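You operate a simulated robot arm through the tools that you are given. There is no shell and no other tool.

You run a simulated robot arm. Do the job below in one go: nothing can be reset, and whatever is moved stays where it is left.

Task
Lift the grey mounting block off the plain board, scrub the mud off and seat the bunk block there.
Fine: the mounting block ends on the bench, off the board; put the scrub brush back; the board stays put. Set down upright: scrub brush, bunk block. What is to be rubbed or washed off counts as gone when no trace of it is left.

It is judged by the outcome, as a careful person would: the job done as asked, and still so three seconds after it is handed in. It fails if anything else is knocked over, pushed out of place, dropped, spilled or broken.

Robot
A 7-joint arm with a two-finger gripper, fixed in place. Base frame: the origin is on the floor under the middle of its stand, x ahead of it, y to its left, z up. Readings come in mm, rad, newtons and seconds.
With the tool pointing down near the work surface it reaches from about 340 to 720 mm from the base axis. Its first joint turns from -1.152 to 1.152 rad. Payload 2.45 kg.
Tool frame: the origin (TCP) lies between the finger pads and is the grasp point; the fingertips stand 26 mm ahead of it; z points along the fingers, y is the line along which they close. The gripper opens to 96 mm; its body begins 69 mm behind the TCP.
Orientation is that of the tool frame in the base frame, as a unit quaternion [w, x, y, z]. With the fingers straight down and closing along the base's y, the tool's x points along the base's -x, its y along +y and its z along -z.

Tools
- The arm moves only by the tool jog_arm. Its argument "series" is a list of rows, each a list of 3 entries, a list of its own where there are three numbers: the turn, a rotation vector about the tool's x, y, z in units of 180 degrees (1.0 is 180 degrees), then the shift along the tool's x, y, z in units of 250 mm (1.0 is 250 mm), then the finger opening in mm, from 0 to 96. In form: [[[wx, wy, wz], [x, y, z], gripper], ...]. A call has 1 to 20 rows; each row is the pose to reach, as a shift and turn from the pose commanded when the call began, along the tool's axes at that moment. A call with a number of a shift or a turn outside -1 to 1 is refused whole. A row lasts 0.2 s, in which the tool goes at most 50 mm and 0.15 rad; a call with a longer step from one row to the next is refused whole, and so is a gripper value outside its range. Where a pose cannot be reached the arm comes as near as it can. A force on the tool above 40 N (or 10 N above the force at the start of the call, whichever is more), or a blocked arm, ends the call early, and 0.2 s more pass. The fingers move at their own pace (about 50 mm/s each) and stop on an object; they squeeze with about 39 N. The grip force told is the motor's: it shows also when the fingers shut on nothing. Time passes only in rows, and 0.2 s behind the last, so rows that repeat a pose let the fingers close. The reply holds the time, the measured pose of the TCP, the force on the tool along the base axes, the opening and the grip force, in the units named above and with some noise, with the torque about the TCP (base axes, N m) and any sound that the robot's microphone picked up, and new pictures: "show" is both (left out), scene, wrist or none.
- Cameras (640 x 400 px; columns grow to the right, rows downward): "scene" is fixed at [152.2, -382.6, 1406.3]; the picture's right is [0.88, -0.47, 0.00], its down [-0.31, -0.59, -0.75] and it looks along [0.35, 0.66, -0.66] (base axes); focal length 363 px, centre (320, 200). "wrist" rides on the gripper at [82, 3, -98] in the tool frame; the picture's right is [-0.04, 1.00, 0.00], its down [-0.73, -0.03, -0.68] and it looks along [-0.68, -0.03, 0.73] (tool axes); focal length 256 px, centre (320, 200). There is no depth. A picture from a camera that has moved, and an enlarged one, comes with that camera's place and axes in the base frame and with its lens. The place of the scene camera against the robot may be out by one fixed shift of up to 12 mm in any direction.
- close_up(camera, box): a new picture of the part [left, top, right, bottom] of that camera's present view, enlarged. No time passes.
- finish_job(): hands the job in; it is judged then, once.

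Places have to be worked out from the pictures, the camera data and where the tool is seen. Open the gripper and draw the arm clear of the work before you hand the job in, unless the task says otherwise.

The tools are called by a JSON object that holds its "api" and its "payload". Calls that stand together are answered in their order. jog_arm: Moves the arm, as the interface text tells. Its arguments: {"type":"object","properties":{"series":{"type":"array","items":{"type":"array"}},"show":{"type":"string","enum":["both","scene","wrist","none"]}},"required":["series"]} The other tools are called the same way: close_up (camera, box) takes an enlarged picture of a part of a camera's view; finish_job () hands the job in.

At the start:

```text
clock: 0.0
tcp_pos: [346.6, -163.4, 1130.1]
ee_rot: [0.0, 0.0, 1.0, -0.001]
ft_force: [-0.1, 0.0, 0.3]
torque: [-0.02, 0.01, 0.01]
grip_width: 95.9
grasp_force: 0.1
```

scene: 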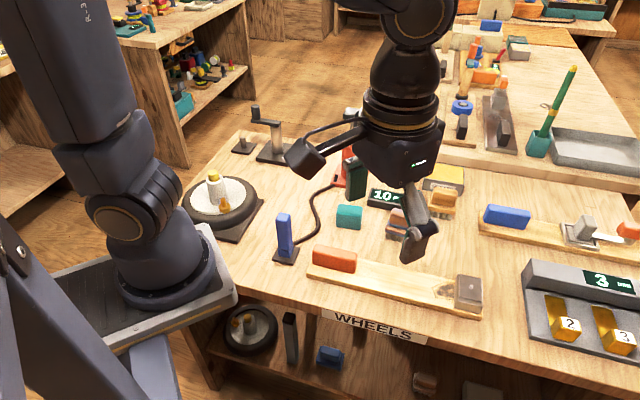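
wrist: 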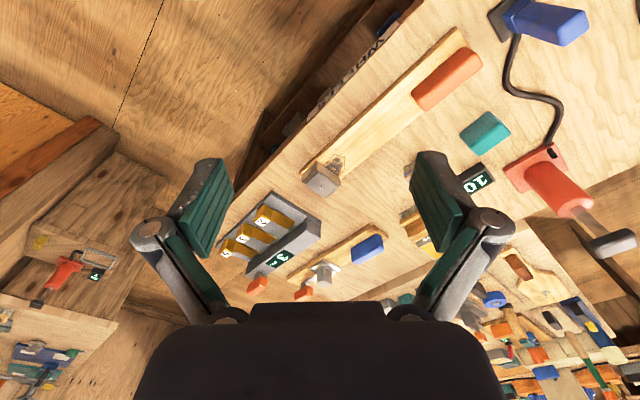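

The pictures show a bench with several boards; I take enlarged views to identify the plain board with the grey block, the mud, the brush and the bunk block.

{"api": "close_up", "payload": {"camera": "scene", "box": [160, 80, 400, 230]}}

{"api": "close_up", "payload": {"camera": "scene", "box": [280, 220, 500, 350]}}

{"api": "close_up", "payload": {"camera": "scene", "box": [400, 140, 640, 290]}}

{"api": "close_up", "payload": {"camera": "scene", "box": [420, 40, 640, 180]}}

{"api": "close_up", "payload": {"camera": "wrist", "box": [290, 0, 640, 220]}}

{"api": "close_up", "payload": {"camera": "wrist", "box": [380, 180, 640, 400]}}

```text
2.67 times, centred on (280, 155) of scene
camera zoom: at [152.2, -382.6, 1406.3], right [0.88, -0.47, 0.0], down [-0.31, -0.59, -0.75], along [0.35, 0.66, -0.66], focal length 969 px, centre (427, 320)
```

zoom: 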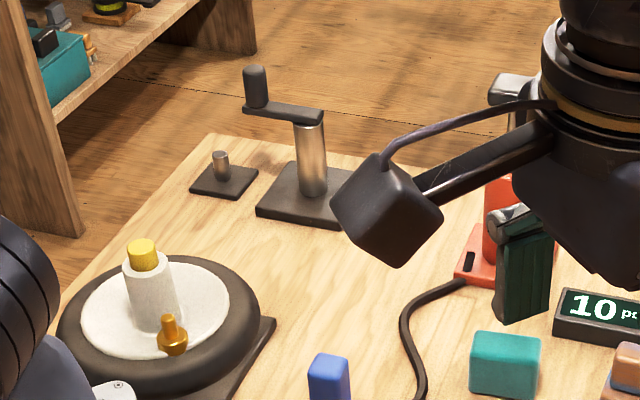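

```text
2.91 times, centred on (390, 285) of scene
camera zoom: at [152.2, -382.6, 1406.3], right [0.88, -0.47, 0.0], down [-0.31, -0.59, -0.75], along [0.35, 0.66, -0.66], focal length 1057 px, centre (116, -47)
```

zoom: 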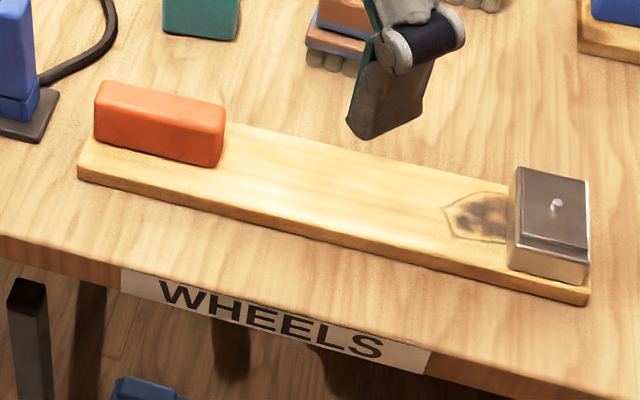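

```text
2.67 times, centred on (520, 215) of scene
camera zoom: at [152.2, -382.6, 1406.3], right [0.88, -0.47, 0.0], down [-0.31, -0.59, -0.75], along [0.35, 0.66, -0.66], focal length 969 px, centre (-213, 160)
```

zoom: 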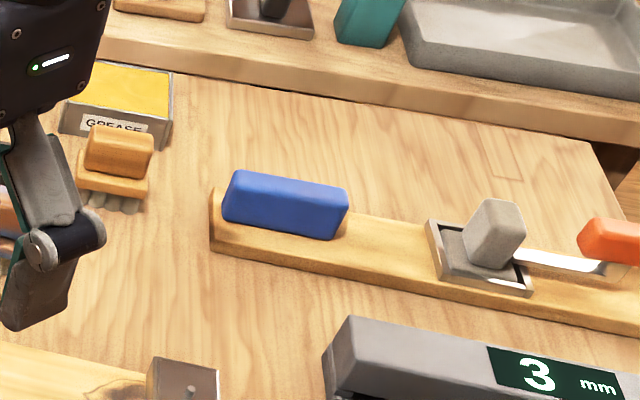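

```text
2.86 times, centred on (530, 110) of scene
camera zoom: at [152.2, -382.6, 1406.3], right [0.88, -0.47, 0.0], down [-0.31, -0.59, -0.75], along [0.35, 0.66, -0.66], focal length 1038 px, centre (-280, 457)
```

zoom: 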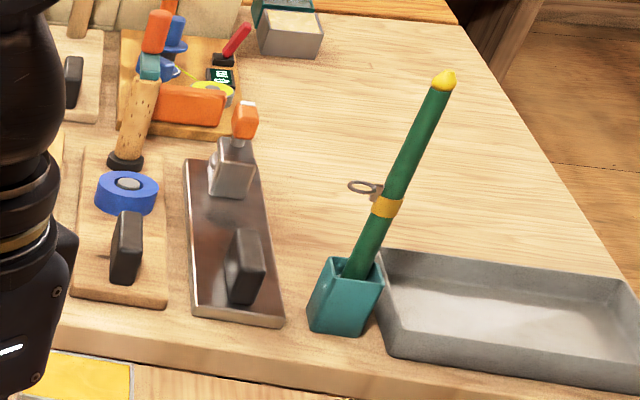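

```text
1.82 times, centred on (465, 110) of wrist
camera zoom: at [264.6, -159.7, 1228.8], right [0.04, 1.0, 0.0], down [0.73, -0.03, 0.68], along [0.68, -0.03, -0.73], focal length 465 px, centre (56, 364)
```

zoom: 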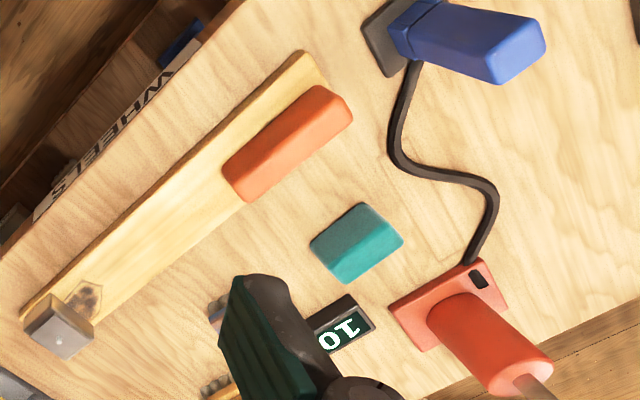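

```text
1.82 times, centred on (510, 290) of wrist
camera zoom: at [264.6, -159.7, 1228.8], right [0.04, 1.0, 0.0], down [0.73, -0.03, 0.68], along [0.68, -0.03, -0.73], focal length 465 px, centre (-26, 36)
```

zoom: 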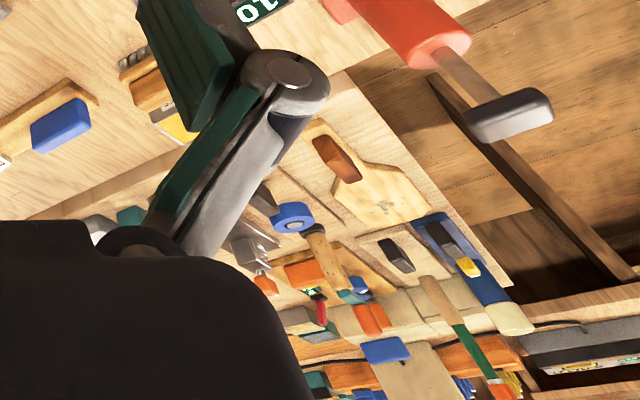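

The muddy patch sits next to the grey block at about (543, -142, 830); the board runs at roughly 45° to the base axes. I move the tool over the middle of the reachable bench to view the blocks and brushes closely.

{"api": "jog_arm", "payload": {"series": [[[0, 0, 0], [-0.066, 0.13, 0.096], 96], [[0, 0, 0], [-0.132, 0.26, 0.192], 96], [[0, 0, 0], [-0.198, 0.39, 0.288], 96], [[0, 0, 0], [-0.264, 0.52, 0.384], 96], [[0, 0, 0], [-0.332, 0.652, 0.48], 96], [[0, 0, 0], [-0.332, 0.652, 0.48], 96]]}}

```text
clock: 1.4
tcp_pos: [429.3, -1.9, 1009.1]
ee_rot: [0.0, 0.0, 1.0, 0.0]
ft_force: [-0.4, 0.3, -0.4]
torque: [-0.02, -0.04, 0.01]
grip_width: 96.2
grasp_force: 0.0
camera wrist: at [348.3, 1.4, 1107.9], right [0.04, 1.0, 0.0], down [0.73, -0.03, 0.68], along [0.68, -0.03, -0.73], focal length 256 px, centre (320, 200)
```

scene: 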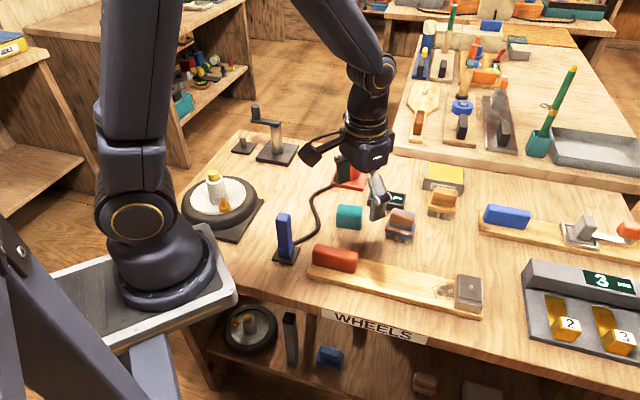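
wrist: 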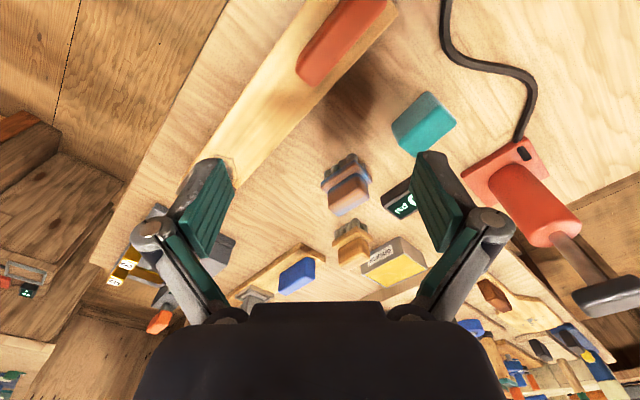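

{"api": "close_up", "payload": {"camera": "wrist", "box": [300, 60, 480, 172]}}

{"api": "close_up", "payload": {"camera": "wrist", "box": [300, 130, 450, 300]}}

{"api": "close_up", "payload": {"camera": "scene", "box": [320, 150, 480, 250]}}

{"api": "close_up", "payload": {"camera": "scene", "box": [420, 260, 500, 320]}}

{"api": "close_up", "payload": {"camera": "scene", "box": [200, 300, 460, 400]}}

```text
3.56 times, centred on (390, 116) of wrist
camera zoom: at [348.3, 1.4, 1107.9], right [0.04, 1.0, 0.0], down [0.73, -0.03, 0.68], along [0.68, -0.03, -0.73], focal length 910 px, centre (71, 499)
```

zoom: 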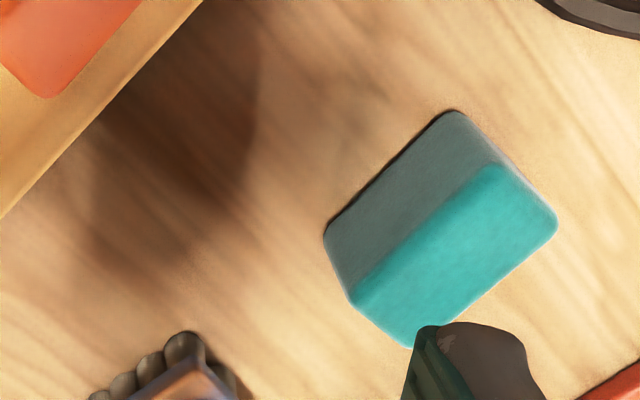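

```text
2.35 times, centred on (375, 215) of wrist
camera zoom: at [348.3, 1.4, 1107.9], right [0.04, 1.0, 0.0], down [0.73, -0.03, 0.68], along [0.68, -0.03, -0.73], focal length 602 px, centre (191, 165)
```

zoom: 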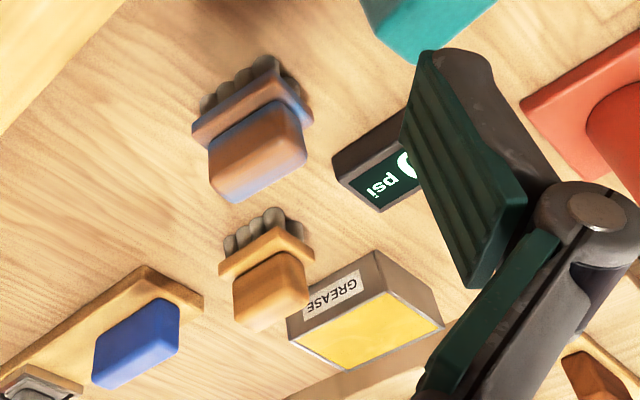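

```text
4.00 times, centred on (400, 200) of scene
camera zoom: at [152.2, -382.5, 1406.3], right [0.88, -0.47, 0.0], down [-0.31, -0.59, -0.75], along [0.35, 0.66, -0.66], focal length 1453 px, centre (0, 200)
```

zoom: 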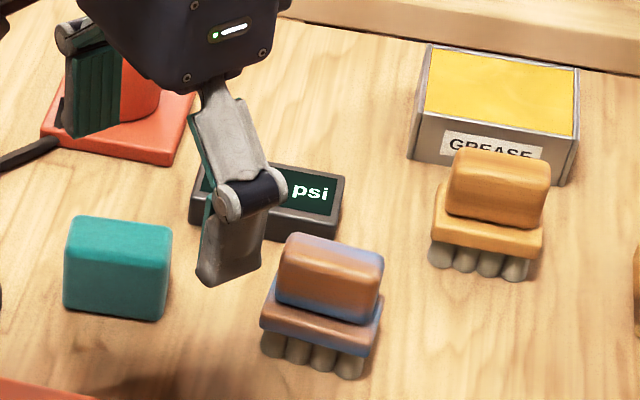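

```text
6.67 times, centred on (460, 290) of scene
camera zoom: at [152.2, -382.5, 1406.3], right [0.88, -0.47, 0.0], down [-0.31, -0.59, -0.75], along [0.35, 0.66, -0.66], focal length 2422 px, centre (-613, -400)
```

zoom: 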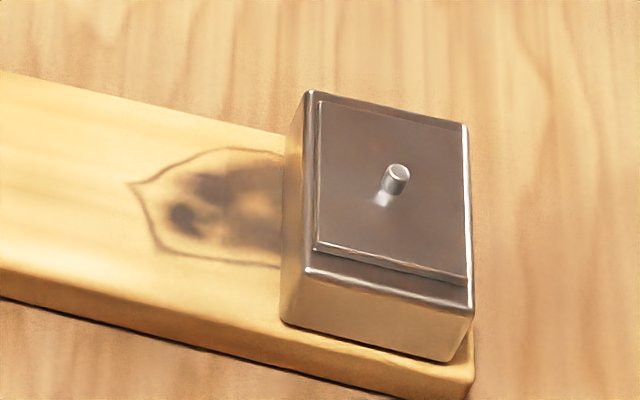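

```text
2.46 times, centred on (330, 350) of scene
camera zoom: at [152.2, -382.5, 1406.3], right [0.88, -0.47, 0.0], down [-0.31, -0.59, -0.75], along [0.35, 0.66, -0.66], focal length 894 px, centre (295, -169)
```

zoom: 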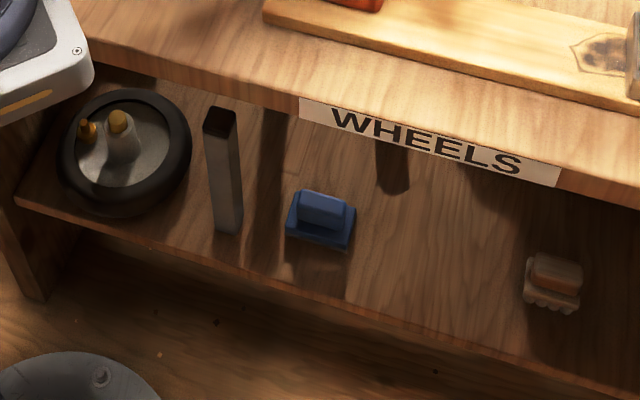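

I look more closely at the red block, the teal block and the two brushes to tell which is which.

{"api": "close_up", "payload": {"camera": "scene", "box": [300, 195, 380, 275]}}

{"api": "close_up", "payload": {"camera": "scene", "box": [375, 155, 475, 250]}}

{"api": "close_up", "payload": {"camera": "wrist", "box": [240, 0, 400, 100]}}

{"api": "close_up", "payload": {"camera": "scene", "box": [470, 190, 640, 300]}}

{"api": "close_up", "payload": {"camera": "scene", "box": [510, 240, 640, 360]}}

{"api": "close_up", "payload": {"camera": "wrist", "box": [310, 140, 390, 220]}}

```text
5.00 times, centred on (340, 235) of scene
camera zoom: at [152.2, -382.5, 1406.3], right [0.88, -0.47, 0.0], down [-0.31, -0.59, -0.75], along [0.35, 0.66, -0.66], focal length 1816 px, centre (220, 25)
```

zoom: 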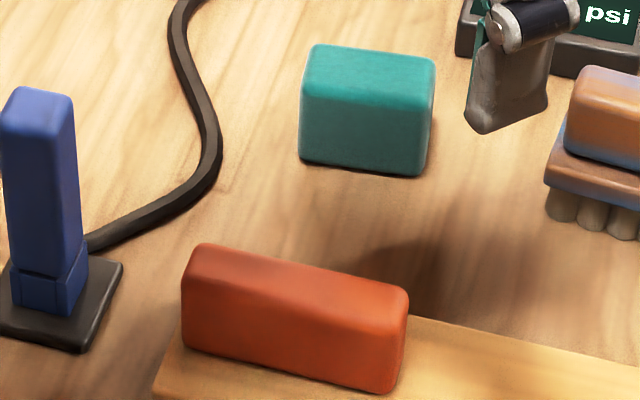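

```text
4.21 times, centred on (425, 202) of scene
camera zoom: at [152.2, -382.5, 1406.3], right [0.88, -0.47, 0.0], down [-0.31, -0.59, -0.75], along [0.35, 0.66, -0.66], focal length 1530 px, centre (-122, 190)
```

zoom: 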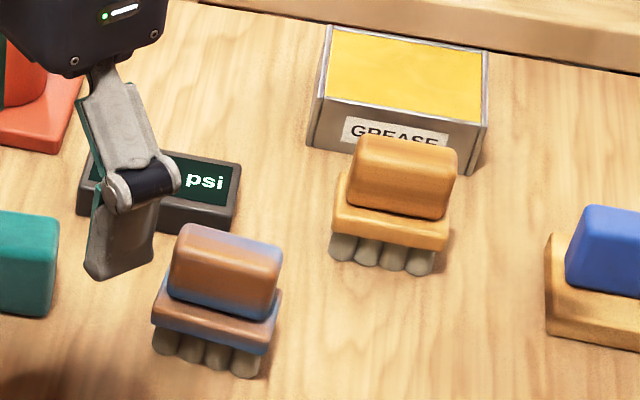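

```text
4.00 times, centred on (320, 50) of wrist
camera zoom: at [348.3, 1.4, 1107.9], right [0.04, 1.0, 0.0], down [0.73, -0.03, 0.68], along [0.68, -0.03, -0.73], focal length 1024 px, centre (320, 800)
```

zoom: 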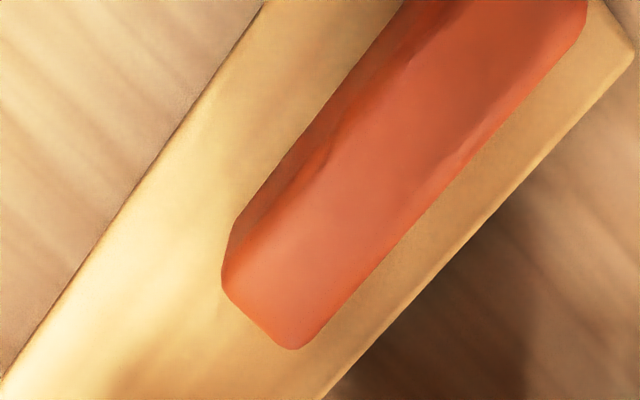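

```text
3.64 times, centred on (555, 245) of scene
camera zoom: at [152.2, -382.5, 1406.3], right [0.88, -0.47, 0.0], down [-0.31, -0.59, -0.75], along [0.35, 0.66, -0.66], focal length 1321 px, centre (-534, 36)
```

zoom: 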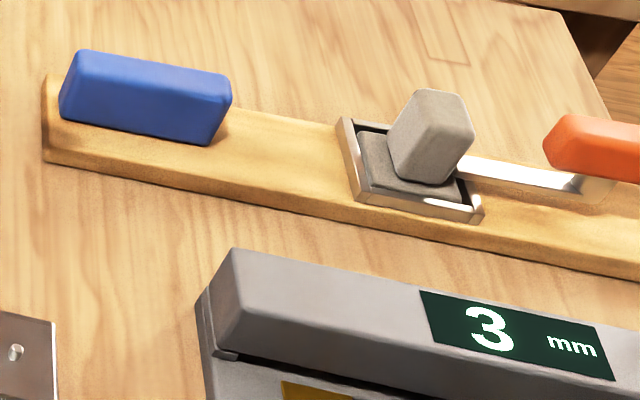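

```text
3.33 times, centred on (575, 300) of scene
camera zoom: at [152.2, -382.5, 1406.3], right [0.88, -0.47, 0.0], down [-0.31, -0.59, -0.75], along [0.35, 0.66, -0.66], focal length 1211 px, centre (-530, -133)
```

zoom: 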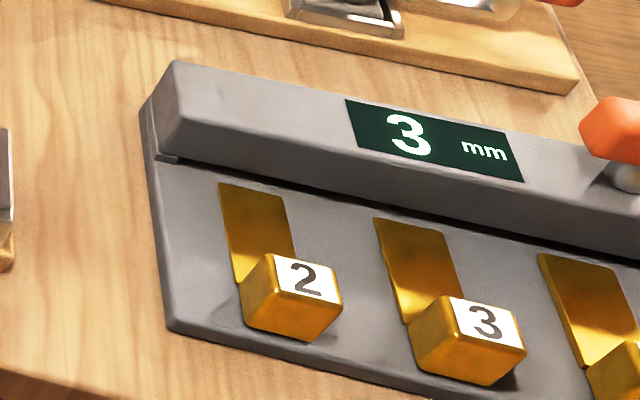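

```text
5.00 times, centred on (350, 180) of wrist
camera zoom: at [348.3, 1.4, 1107.9], right [0.04, 1.0, 0.0], down [0.73, -0.03, 0.68], along [0.68, -0.03, -0.73], focal length 1280 px, centre (170, 300)
```

zoom: 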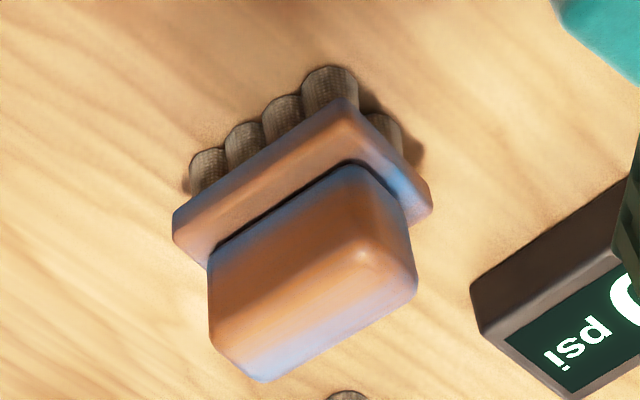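

The mounting block sits on the right end of the front (plain) board; the teal block stands free on the bench and there are two brushes, one beside the grease tin. I go to look at the grey block from nearer before gripping it.

{"api": "jog_arm", "payload": {"series": [[[0, 0, 0], [-0.03, -0.146, 0.048], 96], [[0, 0, 0], [-0.06, -0.292, 0.096], 96], [[0, 0, 0], [-0.09, -0.438, 0.144], 96], [[0, 0, 0], [-0.12, -0.584, 0.192], 96], [[0, 0, 0], [-0.15, -0.732, 0.236], 96], [[0, 0, 0], [-0.15, -0.732, 0.236], 96]]}}

```text
clock: 2.8
tcp_pos: [468.5, -185.3, 948.7]
ee_rot: [0.0, 0.001, 1.0, -0.001]
ft_force: [0.5, 0.2, -0.4]
torque: [-0.02, -0.03, 0.01]
grip_width: 95.9
grasp_force: 0.1
camera wrist: at [386.4, -182.4, 1048.5], right [0.04, 1.0, 0.0], down [0.73, -0.03, 0.68], along [0.68, -0.03, -0.73], focal length 256 px, centre (320, 200)
```

scene: 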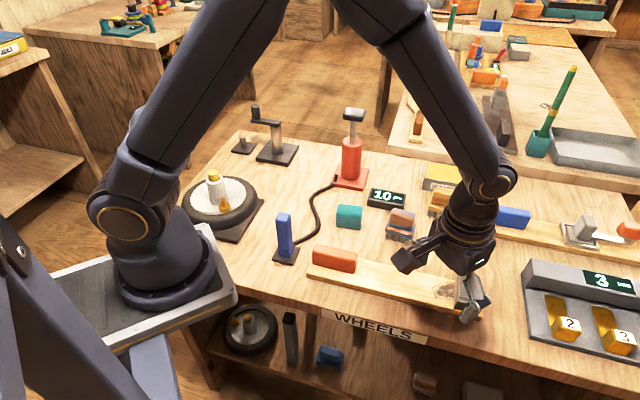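
wrist: 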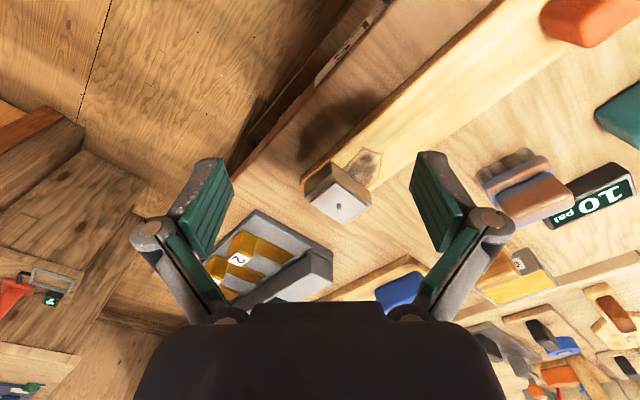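

The grey block shows clearly between the fingers; I enlarge it to measure its corners.

{"api": "close_up", "payload": {"camera": "wrist", "box": [280, 130, 420, 230]}}

{"api": "close_up", "payload": {"camera": "wrist", "box": [290, 0, 640, 220]}}

{"api": "close_up", "payload": {"camera": "scene", "box": [330, 90, 420, 250]}}

```text
4.00 times, centred on (350, 180) of wrist
camera zoom: at [386.4, -182.4, 1048.5], right [0.04, 1.0, 0.0], down [0.73, -0.03, 0.68], along [0.68, -0.03, -0.73], focal length 1024 px, centre (200, 280)
```

zoom: 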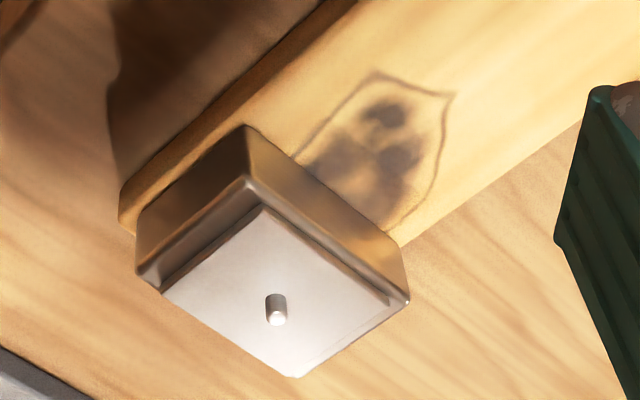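

```text
1.82 times, centred on (465, 110) of wrist
camera zoom: at [386.4, -182.4, 1048.5], right [0.04, 1.0, 0.0], down [0.73, -0.03, 0.68], along [0.68, -0.03, -0.73], focal length 465 px, centre (56, 364)
```

zoom: 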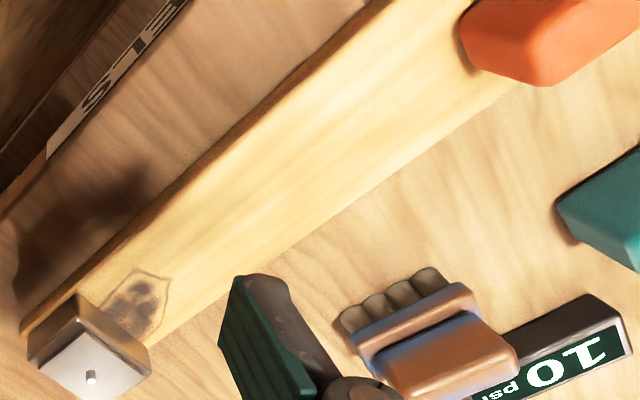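

```text
2.50 times, centred on (375, 170) of scene
camera zoom: at [152.1, -382.6, 1406.3], right [0.88, -0.47, 0.0], down [-0.31, -0.59, -0.75], along [0.35, 0.66, -0.66], focal length 908 px, centre (182, 275)
```

zoom: 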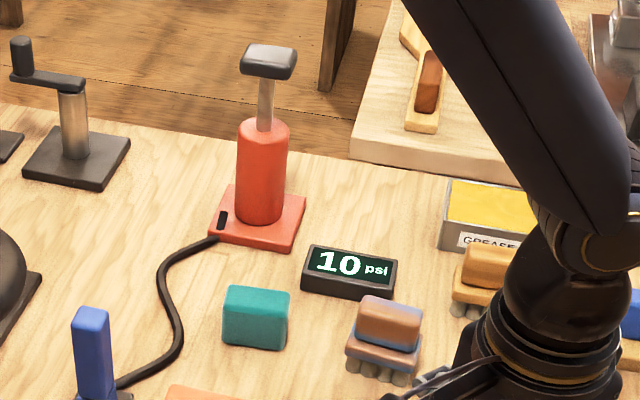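

I judge the mounting block to be about 42 × 62 × 24 mm, centred at (571, -171) with its short side along the board. I turn the tool 45° and move above it at a height still clear of its pin.

{"api": "jog_arm", "payload": {"series": [[[0, 0, -0.0417], [-0.0687, 0.0095, 0.0325], 96], [[0, 0, -0.0833], [-0.1373, 0.019, 0.065], 96], [[0, 0, -0.125], [-0.206, 0.0285, 0.0975], 96], [[0, 0, -0.1667], [-0.2747, 0.038, 0.13], 96], [[0, 0, -0.2083], [-0.3433, 0.0475, 0.1625], 96], [[0, 0, -0.25], [-0.412, 0.057, 0.195], 96], [[0, 0, -0.25], [-0.412, 0.057, 0.195], 96]]}}

```text
clock: 4.4
tcp_pos: [571.0, -170.0, 900.7]
ee_rot: [0.0, -0.384, 0.923, 0.0]
ft_force: [-0.1, 0.4, -1.0]
torque: [0.0, 0.01, 0.04]
grip_width: 96.0
grasp_force: 0.1
camera wrist: at [510.9, -224.2, 999.9], right [-0.68, 0.73, 0.0], down [0.54, 0.5, 0.68], along [0.5, 0.46, -0.73], focal length 256 px, centre (320, 200)
```

scene: 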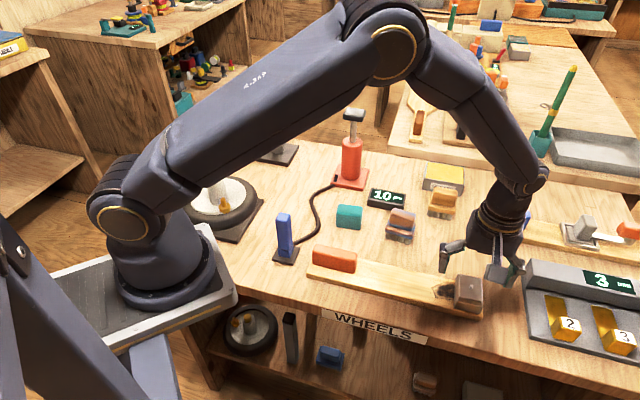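
wrist: 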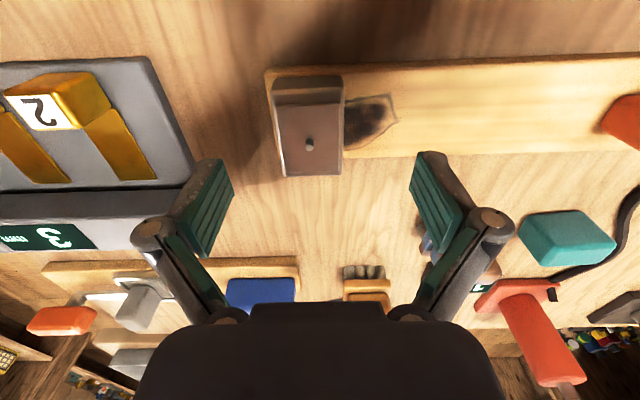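

The tool hovers above the block; I enlarge the wrist view to check the alignment and heights.

{"api": "close_up", "payload": {"camera": "wrist", "box": [240, 50, 420, 190]}}

{"api": "close_up", "payload": {"camera": "scene", "box": [420, 220, 560, 330]}}

```text
2.86 times, centred on (330, 120) of wrist
camera zoom: at [510.9, -224.2, 999.9], right [-0.68, 0.73, 0.0], down [0.54, 0.5, 0.68], along [0.5, 0.46, -0.73], focal length 731 px, centre (291, 429)
```

zoom: 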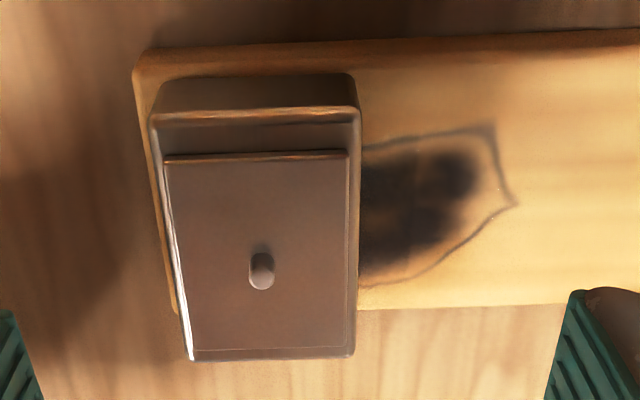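

```text
3.64 times, centred on (490, 275) of scene
camera zoom: at [152.2, -382.6, 1406.3], right [0.88, -0.47, 0.0], down [-0.31, -0.59, -0.75], along [0.35, 0.66, -0.66], focal length 1321 px, centre (-298, -73)
```

zoom: 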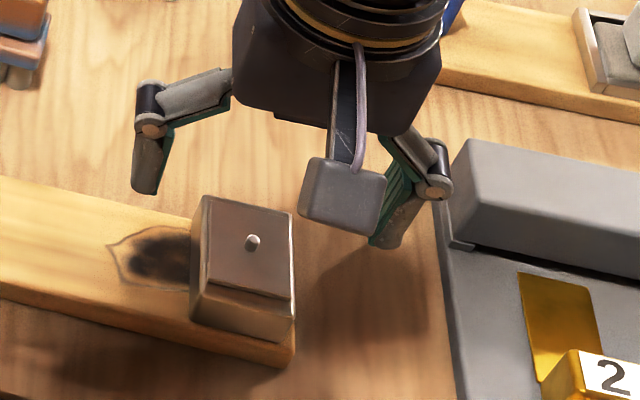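

Combining the two views, the board top is at about z 822 and the block centre at (578.5, -170.7), top about 846. I correct the lateral offset and descend so the fingertips stop about 4 mm over the board, without closing yet.

{"api": "jog_arm", "payload": {"series": [[[0, 0, 0], [-0.019, -0.023, 0], 84], [[0, 0, 0], [-0.019, -0.023, 0.04], 84], [[0, 0, 0], [-0.019, -0.023, 0.08], 84], [[0, 0, 0], [-0.019, -0.023, 0.12], 84], [[0, 0, 0], [-0.019, -0.023, 0.15], 84], [[0, 0, 0], [-0.019, -0.023, 0.175], 84], [[0, 0, 0], [-0.019, -0.023, 0.19], 84], [[0, 0, 0], [-0.019, -0.023, 0.19], 84]]}}

```text
clock: 6.2
tcp_pos: [577.1, -169.6, 855.0]
ee_rot: [0.0, -0.383, 0.924, 0.0]
ft_force: [-0.9, -0.2, 0.1]
torque: [-0.01, 0.01, 0.01]
grip_width: 84.0
grasp_force: 0.1
camera wrist: at [516.9, -224.7, 953.5], right [-0.68, 0.73, 0.0], down [0.54, 0.5, 0.68], along [0.5, 0.46, -0.73], focal length 256 px, centre (320, 200)
```

scene: 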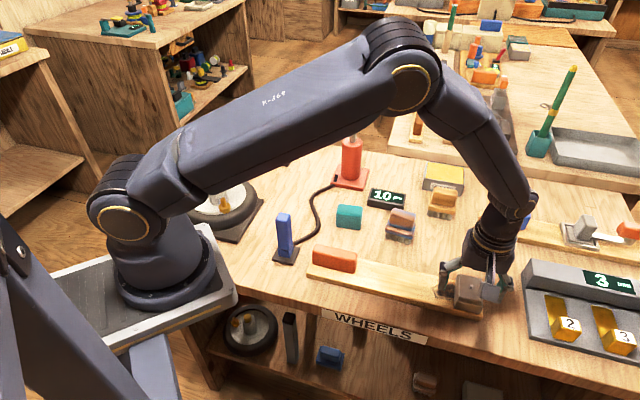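
wrist: 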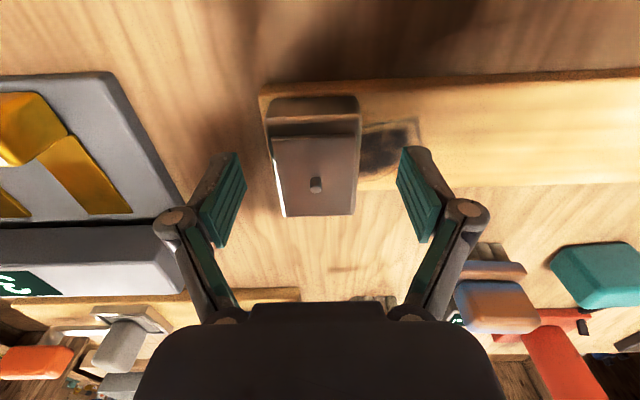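

The block lies between the fingers; I check the centring before closing.

{"api": "close_up", "payload": {"camera": "wrist", "box": [190, 70, 450, 250]}}

{"api": "close_up", "payload": {"camera": "scene", "box": [420, 240, 540, 330]}}

```text
2.22 times, centred on (320, 160) of wrist
camera zoom: at [516.9, -224.7, 953.5], right [-0.68, 0.73, 0.0], down [0.54, 0.5, 0.68], along [0.5, 0.46, -0.73], focal length 569 px, centre (320, 289)
```

zoom: 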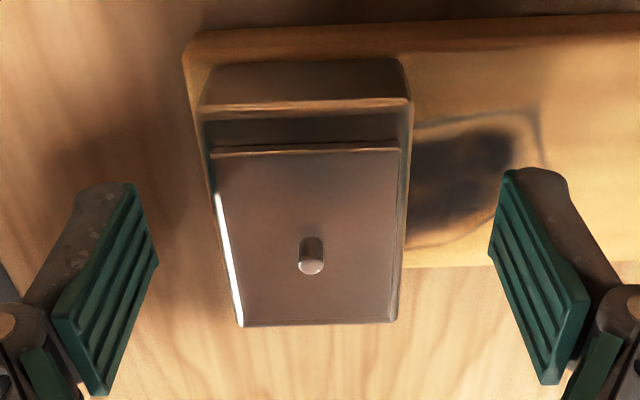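

```text
4.44 times, centred on (480, 285) of scene
camera zoom: at [152.2, -382.6, 1406.3], right [0.88, -0.47, 0.0], down [-0.31, -0.59, -0.75], along [0.35, 0.66, -0.66], focal length 1614 px, centre (-391, -178)
```

zoom: 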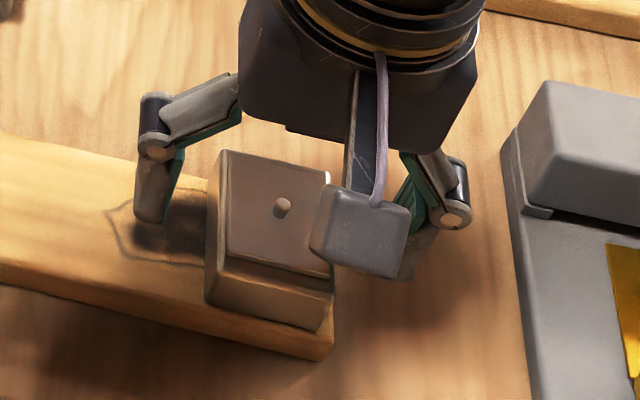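

The block is centred within 2 mm. I shift by that amount and close the fingers on it.

{"api": "jog_arm", "payload": {"series": [[[0, 0, 0], [0.002, -0.007, 0], 84], [[0, 0, 0], [0.002, -0.007, 0], 50], [[0, 0, 0], [0.002, -0.007, 0], 20], [[0, 0, 0], [0.002, -0.007, 0], 20], [[0, 0, 0], [0.002, -0.007, 0], 20], [[0, 0, 0], [0.002, -0.007, 0], 20]]}}

```text
clock: 7.6
tcp_pos: [578.4, -171.4, 854.3]
ee_rot: [0.0, -0.382, 0.924, 0.0]
ft_force: [0.2, 0.3, 0.1]
torque: [0.03, -0.02, -0.01]
grip_width: 45.3
grasp_force: 39.8
camera wrist: at [518.2, -226.5, 953.8], right [-0.68, 0.73, 0.0], down [0.54, 0.5, 0.68], along [0.5, 0.46, -0.73], focal length 256 px, centre (320, 200)
```

scene: 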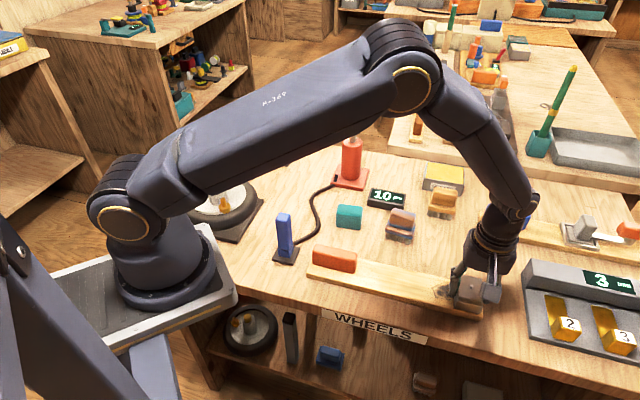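
wrist: 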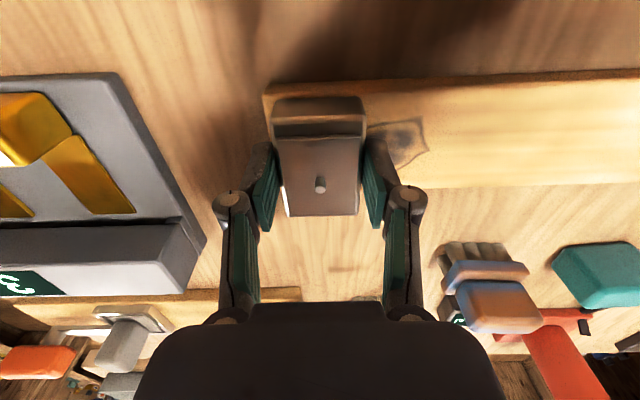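

The fingers hold the block at 45 mm with 40 N. I lift it straight up about 60 mm and look at what is under it.

{"api": "jog_arm", "payload": {"series": [[[0, 0, 0], [0, 0, -0.02], 20], [[0, 0, 0], [0, 0, -0.06], 20], [[0, 0, 0], [0, 0, -0.12], 20], [[0, 0, 0], [0, 0, -0.18], 20], [[0, 0, 0], [0, 0, -0.24], 20], [[0, 0, 0], [0, 0, -0.24], 20]]}}

```text
clock: 9.0
tcp_pos: [578.8, -171.4, 915.6]
ee_rot: [0.0, -0.383, 0.924, 0.0]
ft_force: [-0.8, -0.5, -2.0]
torque: [0.0, 0.01, 0.01]
grip_width: 45.2
grasp_force: 39.4
camera wrist: at [518.7, -227.0, 1014.6], right [-0.68, 0.74, 0.0], down [0.54, 0.5, 0.68], along [0.5, 0.46, -0.73], focal length 256 px, centre (320, 200)
```

scene: 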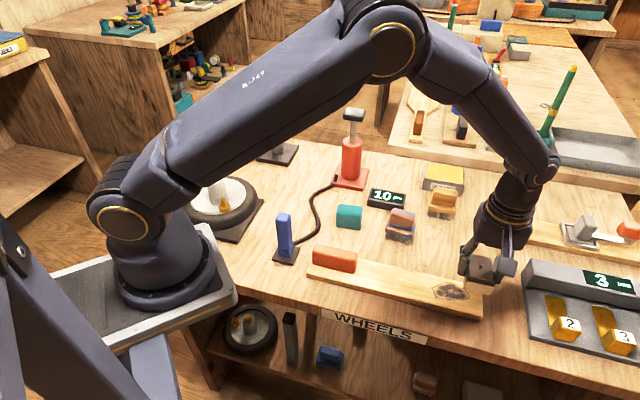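
wrist: 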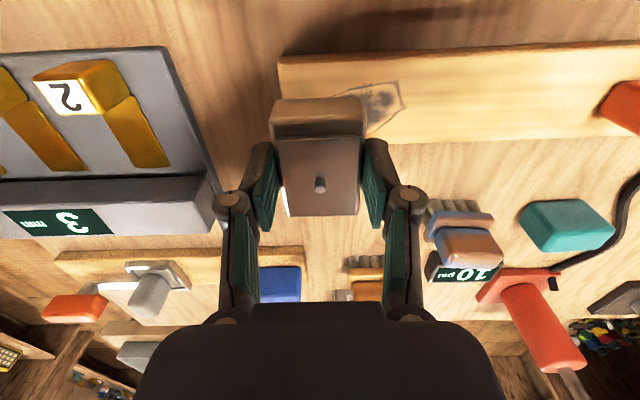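

{"api": "close_up", "payload": {"camera": "scene", "box": [410, 260, 500, 325]}}

{"api": "close_up", "payload": {"camera": "wrist", "box": [340, 40, 640, 240]}}

```text
6.15 times, centred on (455, 292) of scene
camera zoom: at [152.2, -382.6, 1406.3], right [0.88, -0.47, 0.0], down [-0.31, -0.59, -0.75], along [0.35, 0.66, -0.66], focal length 2235 px, centre (-511, -369)
```

zoom: 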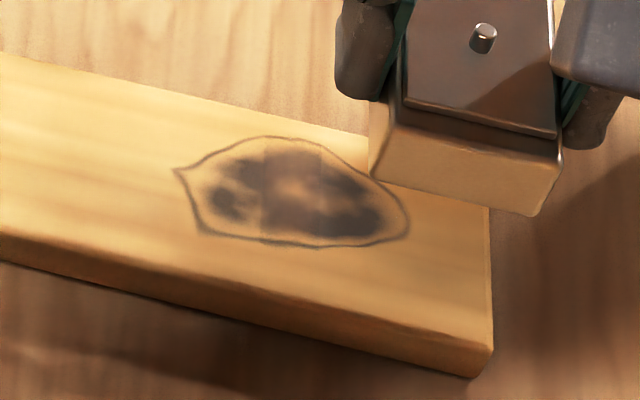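

```text
2.00 times, centred on (490, 140) of wrist
camera zoom: at [518.7, -227.0, 1014.6], right [-0.68, 0.74, 0.0], down [0.54, 0.5, 0.68], along [0.5, 0.46, -0.73], focal length 512 px, centre (-20, 320)
```

zoom: 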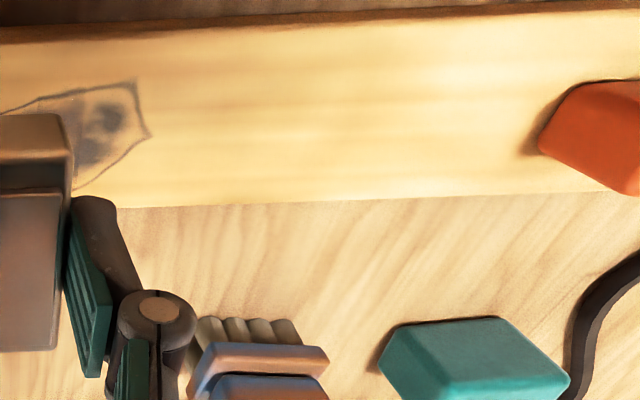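

The mud is now visible as a blot about 70 × 46 mm centred near (559, -148). I carry the mounting block over to free bench beyond the board, at about (640, -95), and lower it to just above the bench.

{"api": "jog_arm", "payload": {"series": [[[0, 0, 0], [-0.097, 0.0107, 0], 20], [[0, 0, 0], [-0.194, 0.0214, 0], 20], [[0, 0, 0], [-0.291, 0.032, 0], 20], [[0, 0, 0], [-0.3894, 0.0427, 0], 20], [[0, 0, 0], [-0.3894, 0.0427, 0.08], 20], [[0, 0, 0], [-0.3894, 0.0427, 0.16], 20], [[0, 0, 0], [-0.3894, 0.0427, 0.24], 20], [[0, 0, 0], [-0.3894, 0.0427, 0.27], 20], [[0, 0, 0], [-0.3894, 0.0427, 0.27], 20]]}}

```text
clock: 11.0
tcp_pos: [639.6, -93.5, 848.3]
ee_rot: [0.0, -0.383, 0.924, -0.001]
ft_force: [-0.1, 0.0, -1.3]
torque: [0.0, 0.04, -0.02]
grip_width: 45.6
grasp_force: 39.2
camera wrist: at [579.3, -148.9, 946.6], right [-0.68, 0.73, 0.0], down [0.54, 0.5, 0.68], along [0.5, 0.46, -0.73], focal length 256 px, centre (320, 200)
```

scene: 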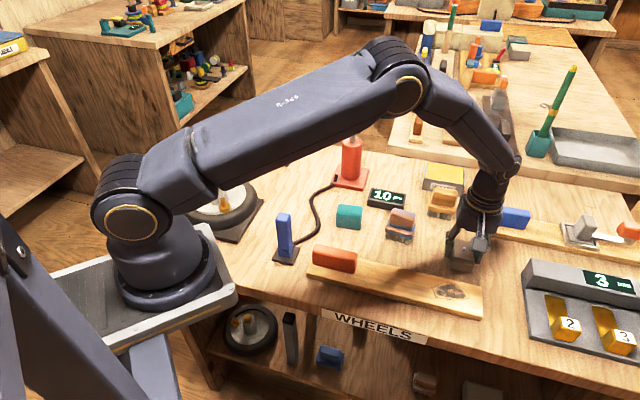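
wrist: 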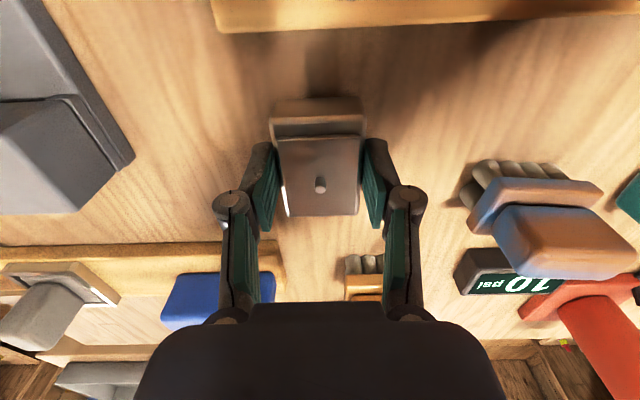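

The block hangs a few mm above clear bench; I lower it slowly and watch the force for contact.

{"api": "jog_arm", "payload": {"series": [[[0, 0, 0], [0, 0, 0.008], 20], [[0, 0, 0], [0, 0, 0.016], 20], [[0, 0, 0], [0, 0, 0.02], 20], [[0, 0, 0], [0, 0, 0.024], 20]], "show": "none"}}

```text
clock: 12.0
tcp_pos: [639.1, -94.1, 841.3]
ee_rot: [0.0, -0.382, 0.924, 0.0]
ft_force: [0.5, 0.3, -1.4]
torque: [-0.01, -0.01, 0.01]
grip_width: 45.1
grasp_force: 38.9
```

No contact yet; I go on down in 1 mm steps.

{"api": "jog_arm", "payload": {"series": [[[0, 0, 0], [0, 0, 0.004], 20], [[0, 0, 0], [0, 0, 0.008], 20]], "show": "none"}}

{"api": "jog_arm", "payload": {"series": [[[0, 0, 0], [0, 0, 0.004], 20], [[0, 0, 0], [0, 0, 0.004], 20]], "show": "wrist"}}

```text
clock: 12.6
tcp_pos: [640.1, -95.0, 839.2]
ee_rot: [0.001, -0.383, 0.924, 0.0]
ft_force: [-0.5, 1.0, -1.2]
torque: [0.03, -0.01, -0.02]
grip_width: 45.0
grasp_force: 39.2
```

```text
clock: 13.2
tcp_pos: [639.5, -93.8, 838.2]
ee_rot: [0.0, -0.382, 0.924, -0.001]
ft_force: [-0.6, 0.3, -0.8]
torque: [0.04, -0.02, -0.02]
grip_width: 45.4
grasp_force: 39.5
camera wrist: at [580.0, -150.3, 937.1], right [-0.68, 0.73, 0.0], down [0.54, 0.5, 0.68], along [0.5, 0.46, -0.73], focal length 256 px, centre (320, 200)
```

wrist: 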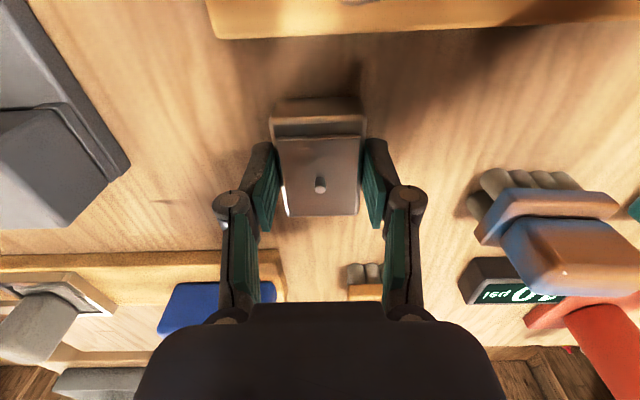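

The force still shows only the block's weight; I check the gap under the block.

{"api": "close_up", "payload": {"camera": "wrist", "box": [240, 60, 400, 160]}}

{"api": "close_up", "payload": {"camera": "scene", "box": [420, 220, 520, 290]}}

```text
4.00 times, centred on (320, 110) of wrist
camera zoom: at [580.0, -150.3, 937.1], right [-0.68, 0.73, 0.0], down [0.54, 0.5, 0.68], along [0.5, 0.46, -0.73], focal length 1024 px, centre (320, 560)
```

zoom: 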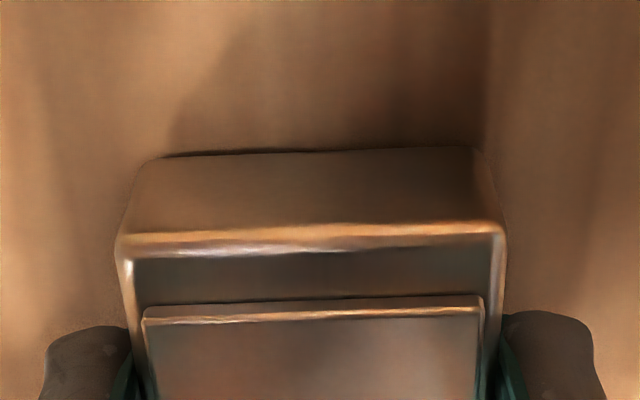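

```text
5.71 times, centred on (470, 255) of scene
camera zoom: at [152.2, -382.6, 1406.3], right [0.88, -0.47, 0.0], down [-0.31, -0.59, -0.75], along [0.35, 0.66, -0.66], focal length 2076 px, centre (-537, -114)
```

zoom: 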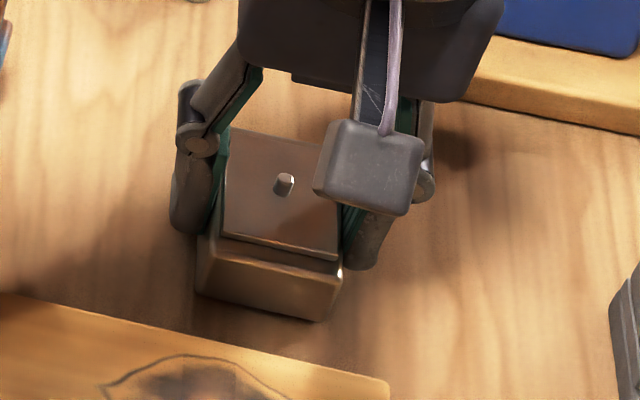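

Nearly touching. I keep lowering in small steps.

{"api": "jog_arm", "payload": {"series": [[[0, 0, 0], [0, 0, 0.004], 20], [[0, 0, 0], [0, 0, 0.004], 20]], "show": "none"}}

{"api": "jog_arm", "payload": {"series": [[[0, 0, 0], [0, 0, 0.004], 20], [[0, 0, 0], [0, 0, 0.004], 20]], "show": "none"}}

{"api": "jog_arm", "payload": {"series": [[[0, 0, 0], [0, 0, 0.004], 20], [[0, 0, 0], [0, 0, 0.004], 20]], "show": "none"}}

```text
clock: 13.8
tcp_pos: [639.5, -94.1, 837.6]
ee_rot: [0.0, -0.382, 0.924, 0.0]
ft_force: [0.0, -0.2, -1.2]
torque: [0.03, 0.01, 0.0]
grip_width: 45.2
grasp_force: 39.0
```

```text
clock: 14.4
tcp_pos: [639.8, -94.5, 836.8]
ee_rot: [0.0, -0.383, 0.924, 0.0]
ft_force: [-3.1, 0.7, 9.9]
torque: [-0.02, 0.24, -0.02]
grip_width: 45.1
grasp_force: 39.1
```

```text
clock: 15.0
tcp_pos: [640.1, -95.5, 837.4]
ee_rot: [0.001, -0.383, 0.924, -0.001]
ft_force: [-4.6, 1.6, 21.3]
torque: [-0.09, 0.52, 0.03]
grip_width: 45.4
grasp_force: 38.9
```

Contact made at TCP z≈837 (bench ≈ 804.5). I ease back 1 mm, open the fingers and rise.

{"api": "jog_arm", "payload": {"series": [[[0, 0, 0], [0, 0, -0.004], 20], [[0, 0, 0], [0, 0, -0.005], 55], [[0, 0, 0], [0, 0, -0.005], 75], [[0, 0, 0], [0, 0, -0.005], 80], [[0, 0, 0], [0, 0, -0.005], 80], [[0, 0, 0], [0, 0, -0.08], 80], [[0, 0, 0], [0, 0, -0.2], 80], [[0, 0, 0], [0, 0, -0.36], 80], [[0, 0, 0], [0, 0, -0.36], 80]]}}

```text
clock: 17.0
tcp_pos: [640.1, -96.5, 923.8]
ee_rot: [0.0, -0.383, 0.924, 0.0]
ft_force: [-0.3, 0.6, -0.3]
torque: [0.03, 0.03, 0.04]
grip_width: 80.0
grasp_force: 0.0
camera wrist: at [580.1, -150.6, 1023.8], right [-0.68, 0.73, 0.0], down [0.54, 0.5, 0.68], along [0.5, 0.46, -0.73], focal length 256 px, centre (320, 200)
```

scene: 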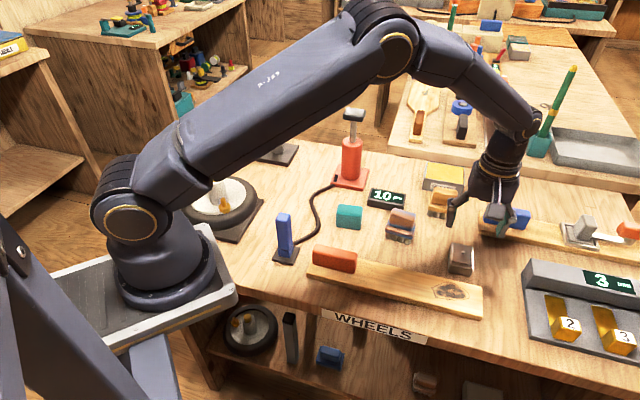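
wrist: 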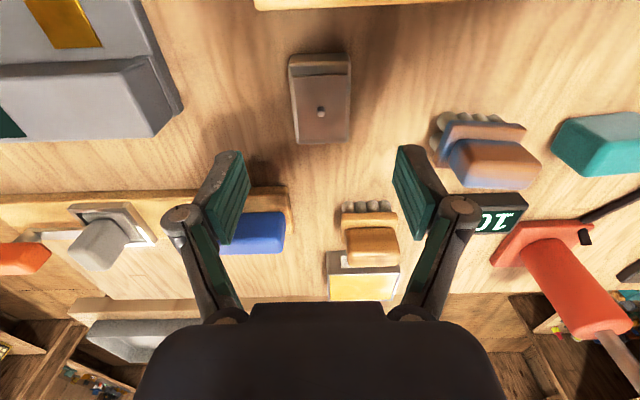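

The mounting block stands on the bench. I enlarge the two brushes and the teal block to measure them.

{"api": "close_up", "payload": {"camera": "wrist", "box": [410, 90, 640, 230]}}

{"api": "close_up", "payload": {"camera": "wrist", "box": [310, 180, 430, 300]}}

{"api": "close_up", "payload": {"camera": "scene", "box": [330, 170, 490, 290]}}

{"api": "close_up", "payload": {"camera": "scene", "box": [400, 340, 520, 400]}}

```text
2.78 times, centred on (525, 160) of wrist
camera zoom: at [580.1, -150.6, 1023.8], right [-0.68, 0.73, 0.0], down [0.54, 0.5, 0.68], along [0.5, 0.46, -0.73], focal length 712 px, centre (-250, 311)
```

zoom: 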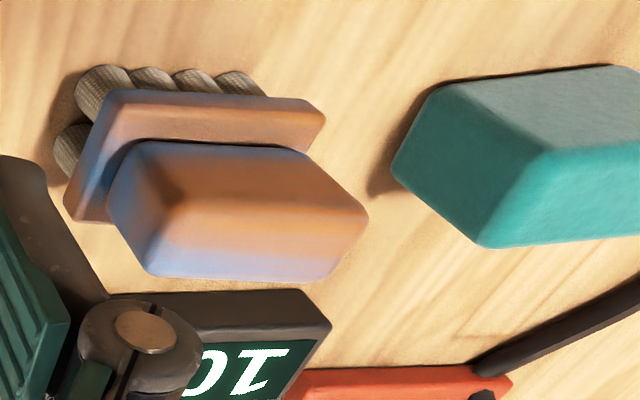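

```text
3.33 times, centred on (370, 240) of wrist
camera zoom: at [580.1, -150.6, 1023.8], right [-0.68, 0.73, 0.0], down [0.54, 0.5, 0.68], along [0.5, 0.46, -0.73], focal length 853 px, centre (153, 67)
```

zoom: 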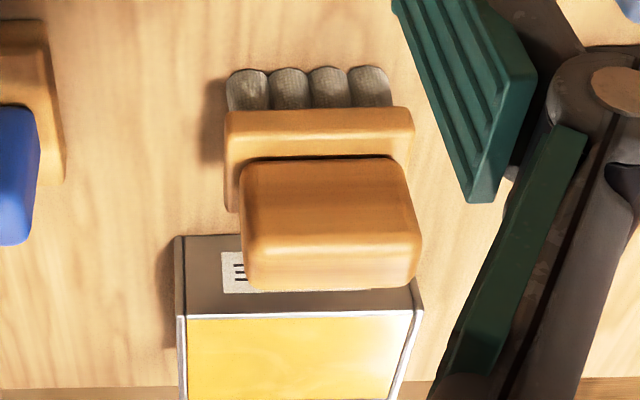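

```text
3.33 times, centred on (410, 230) of scene
camera zoom: at [152.1, -382.6, 1406.3], right [0.88, -0.47, 0.0], down [-0.31, -0.59, -0.75], along [0.35, 0.66, -0.66], focal length 1211 px, centre (20, 100)
```

zoom: 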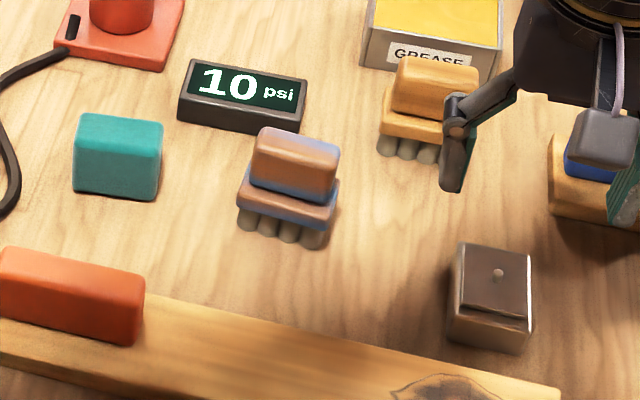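

```text
5.33 times, centred on (460, 370) of scene
camera zoom: at [152.1, -382.6, 1406.3], right [0.88, -0.47, 0.0], down [-0.31, -0.59, -0.75], along [0.35, 0.66, -0.66], focal length 1937 px, centre (-427, -707)
```

zoom: 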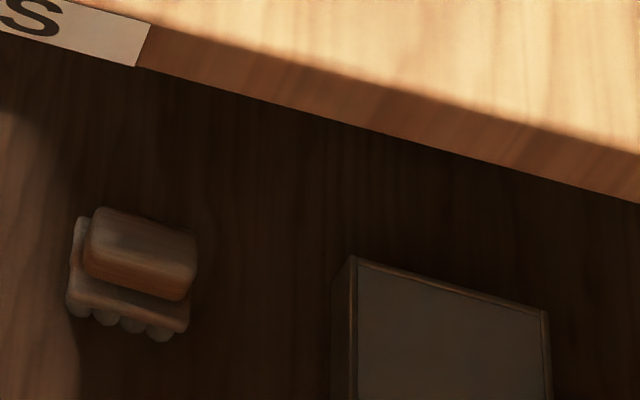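

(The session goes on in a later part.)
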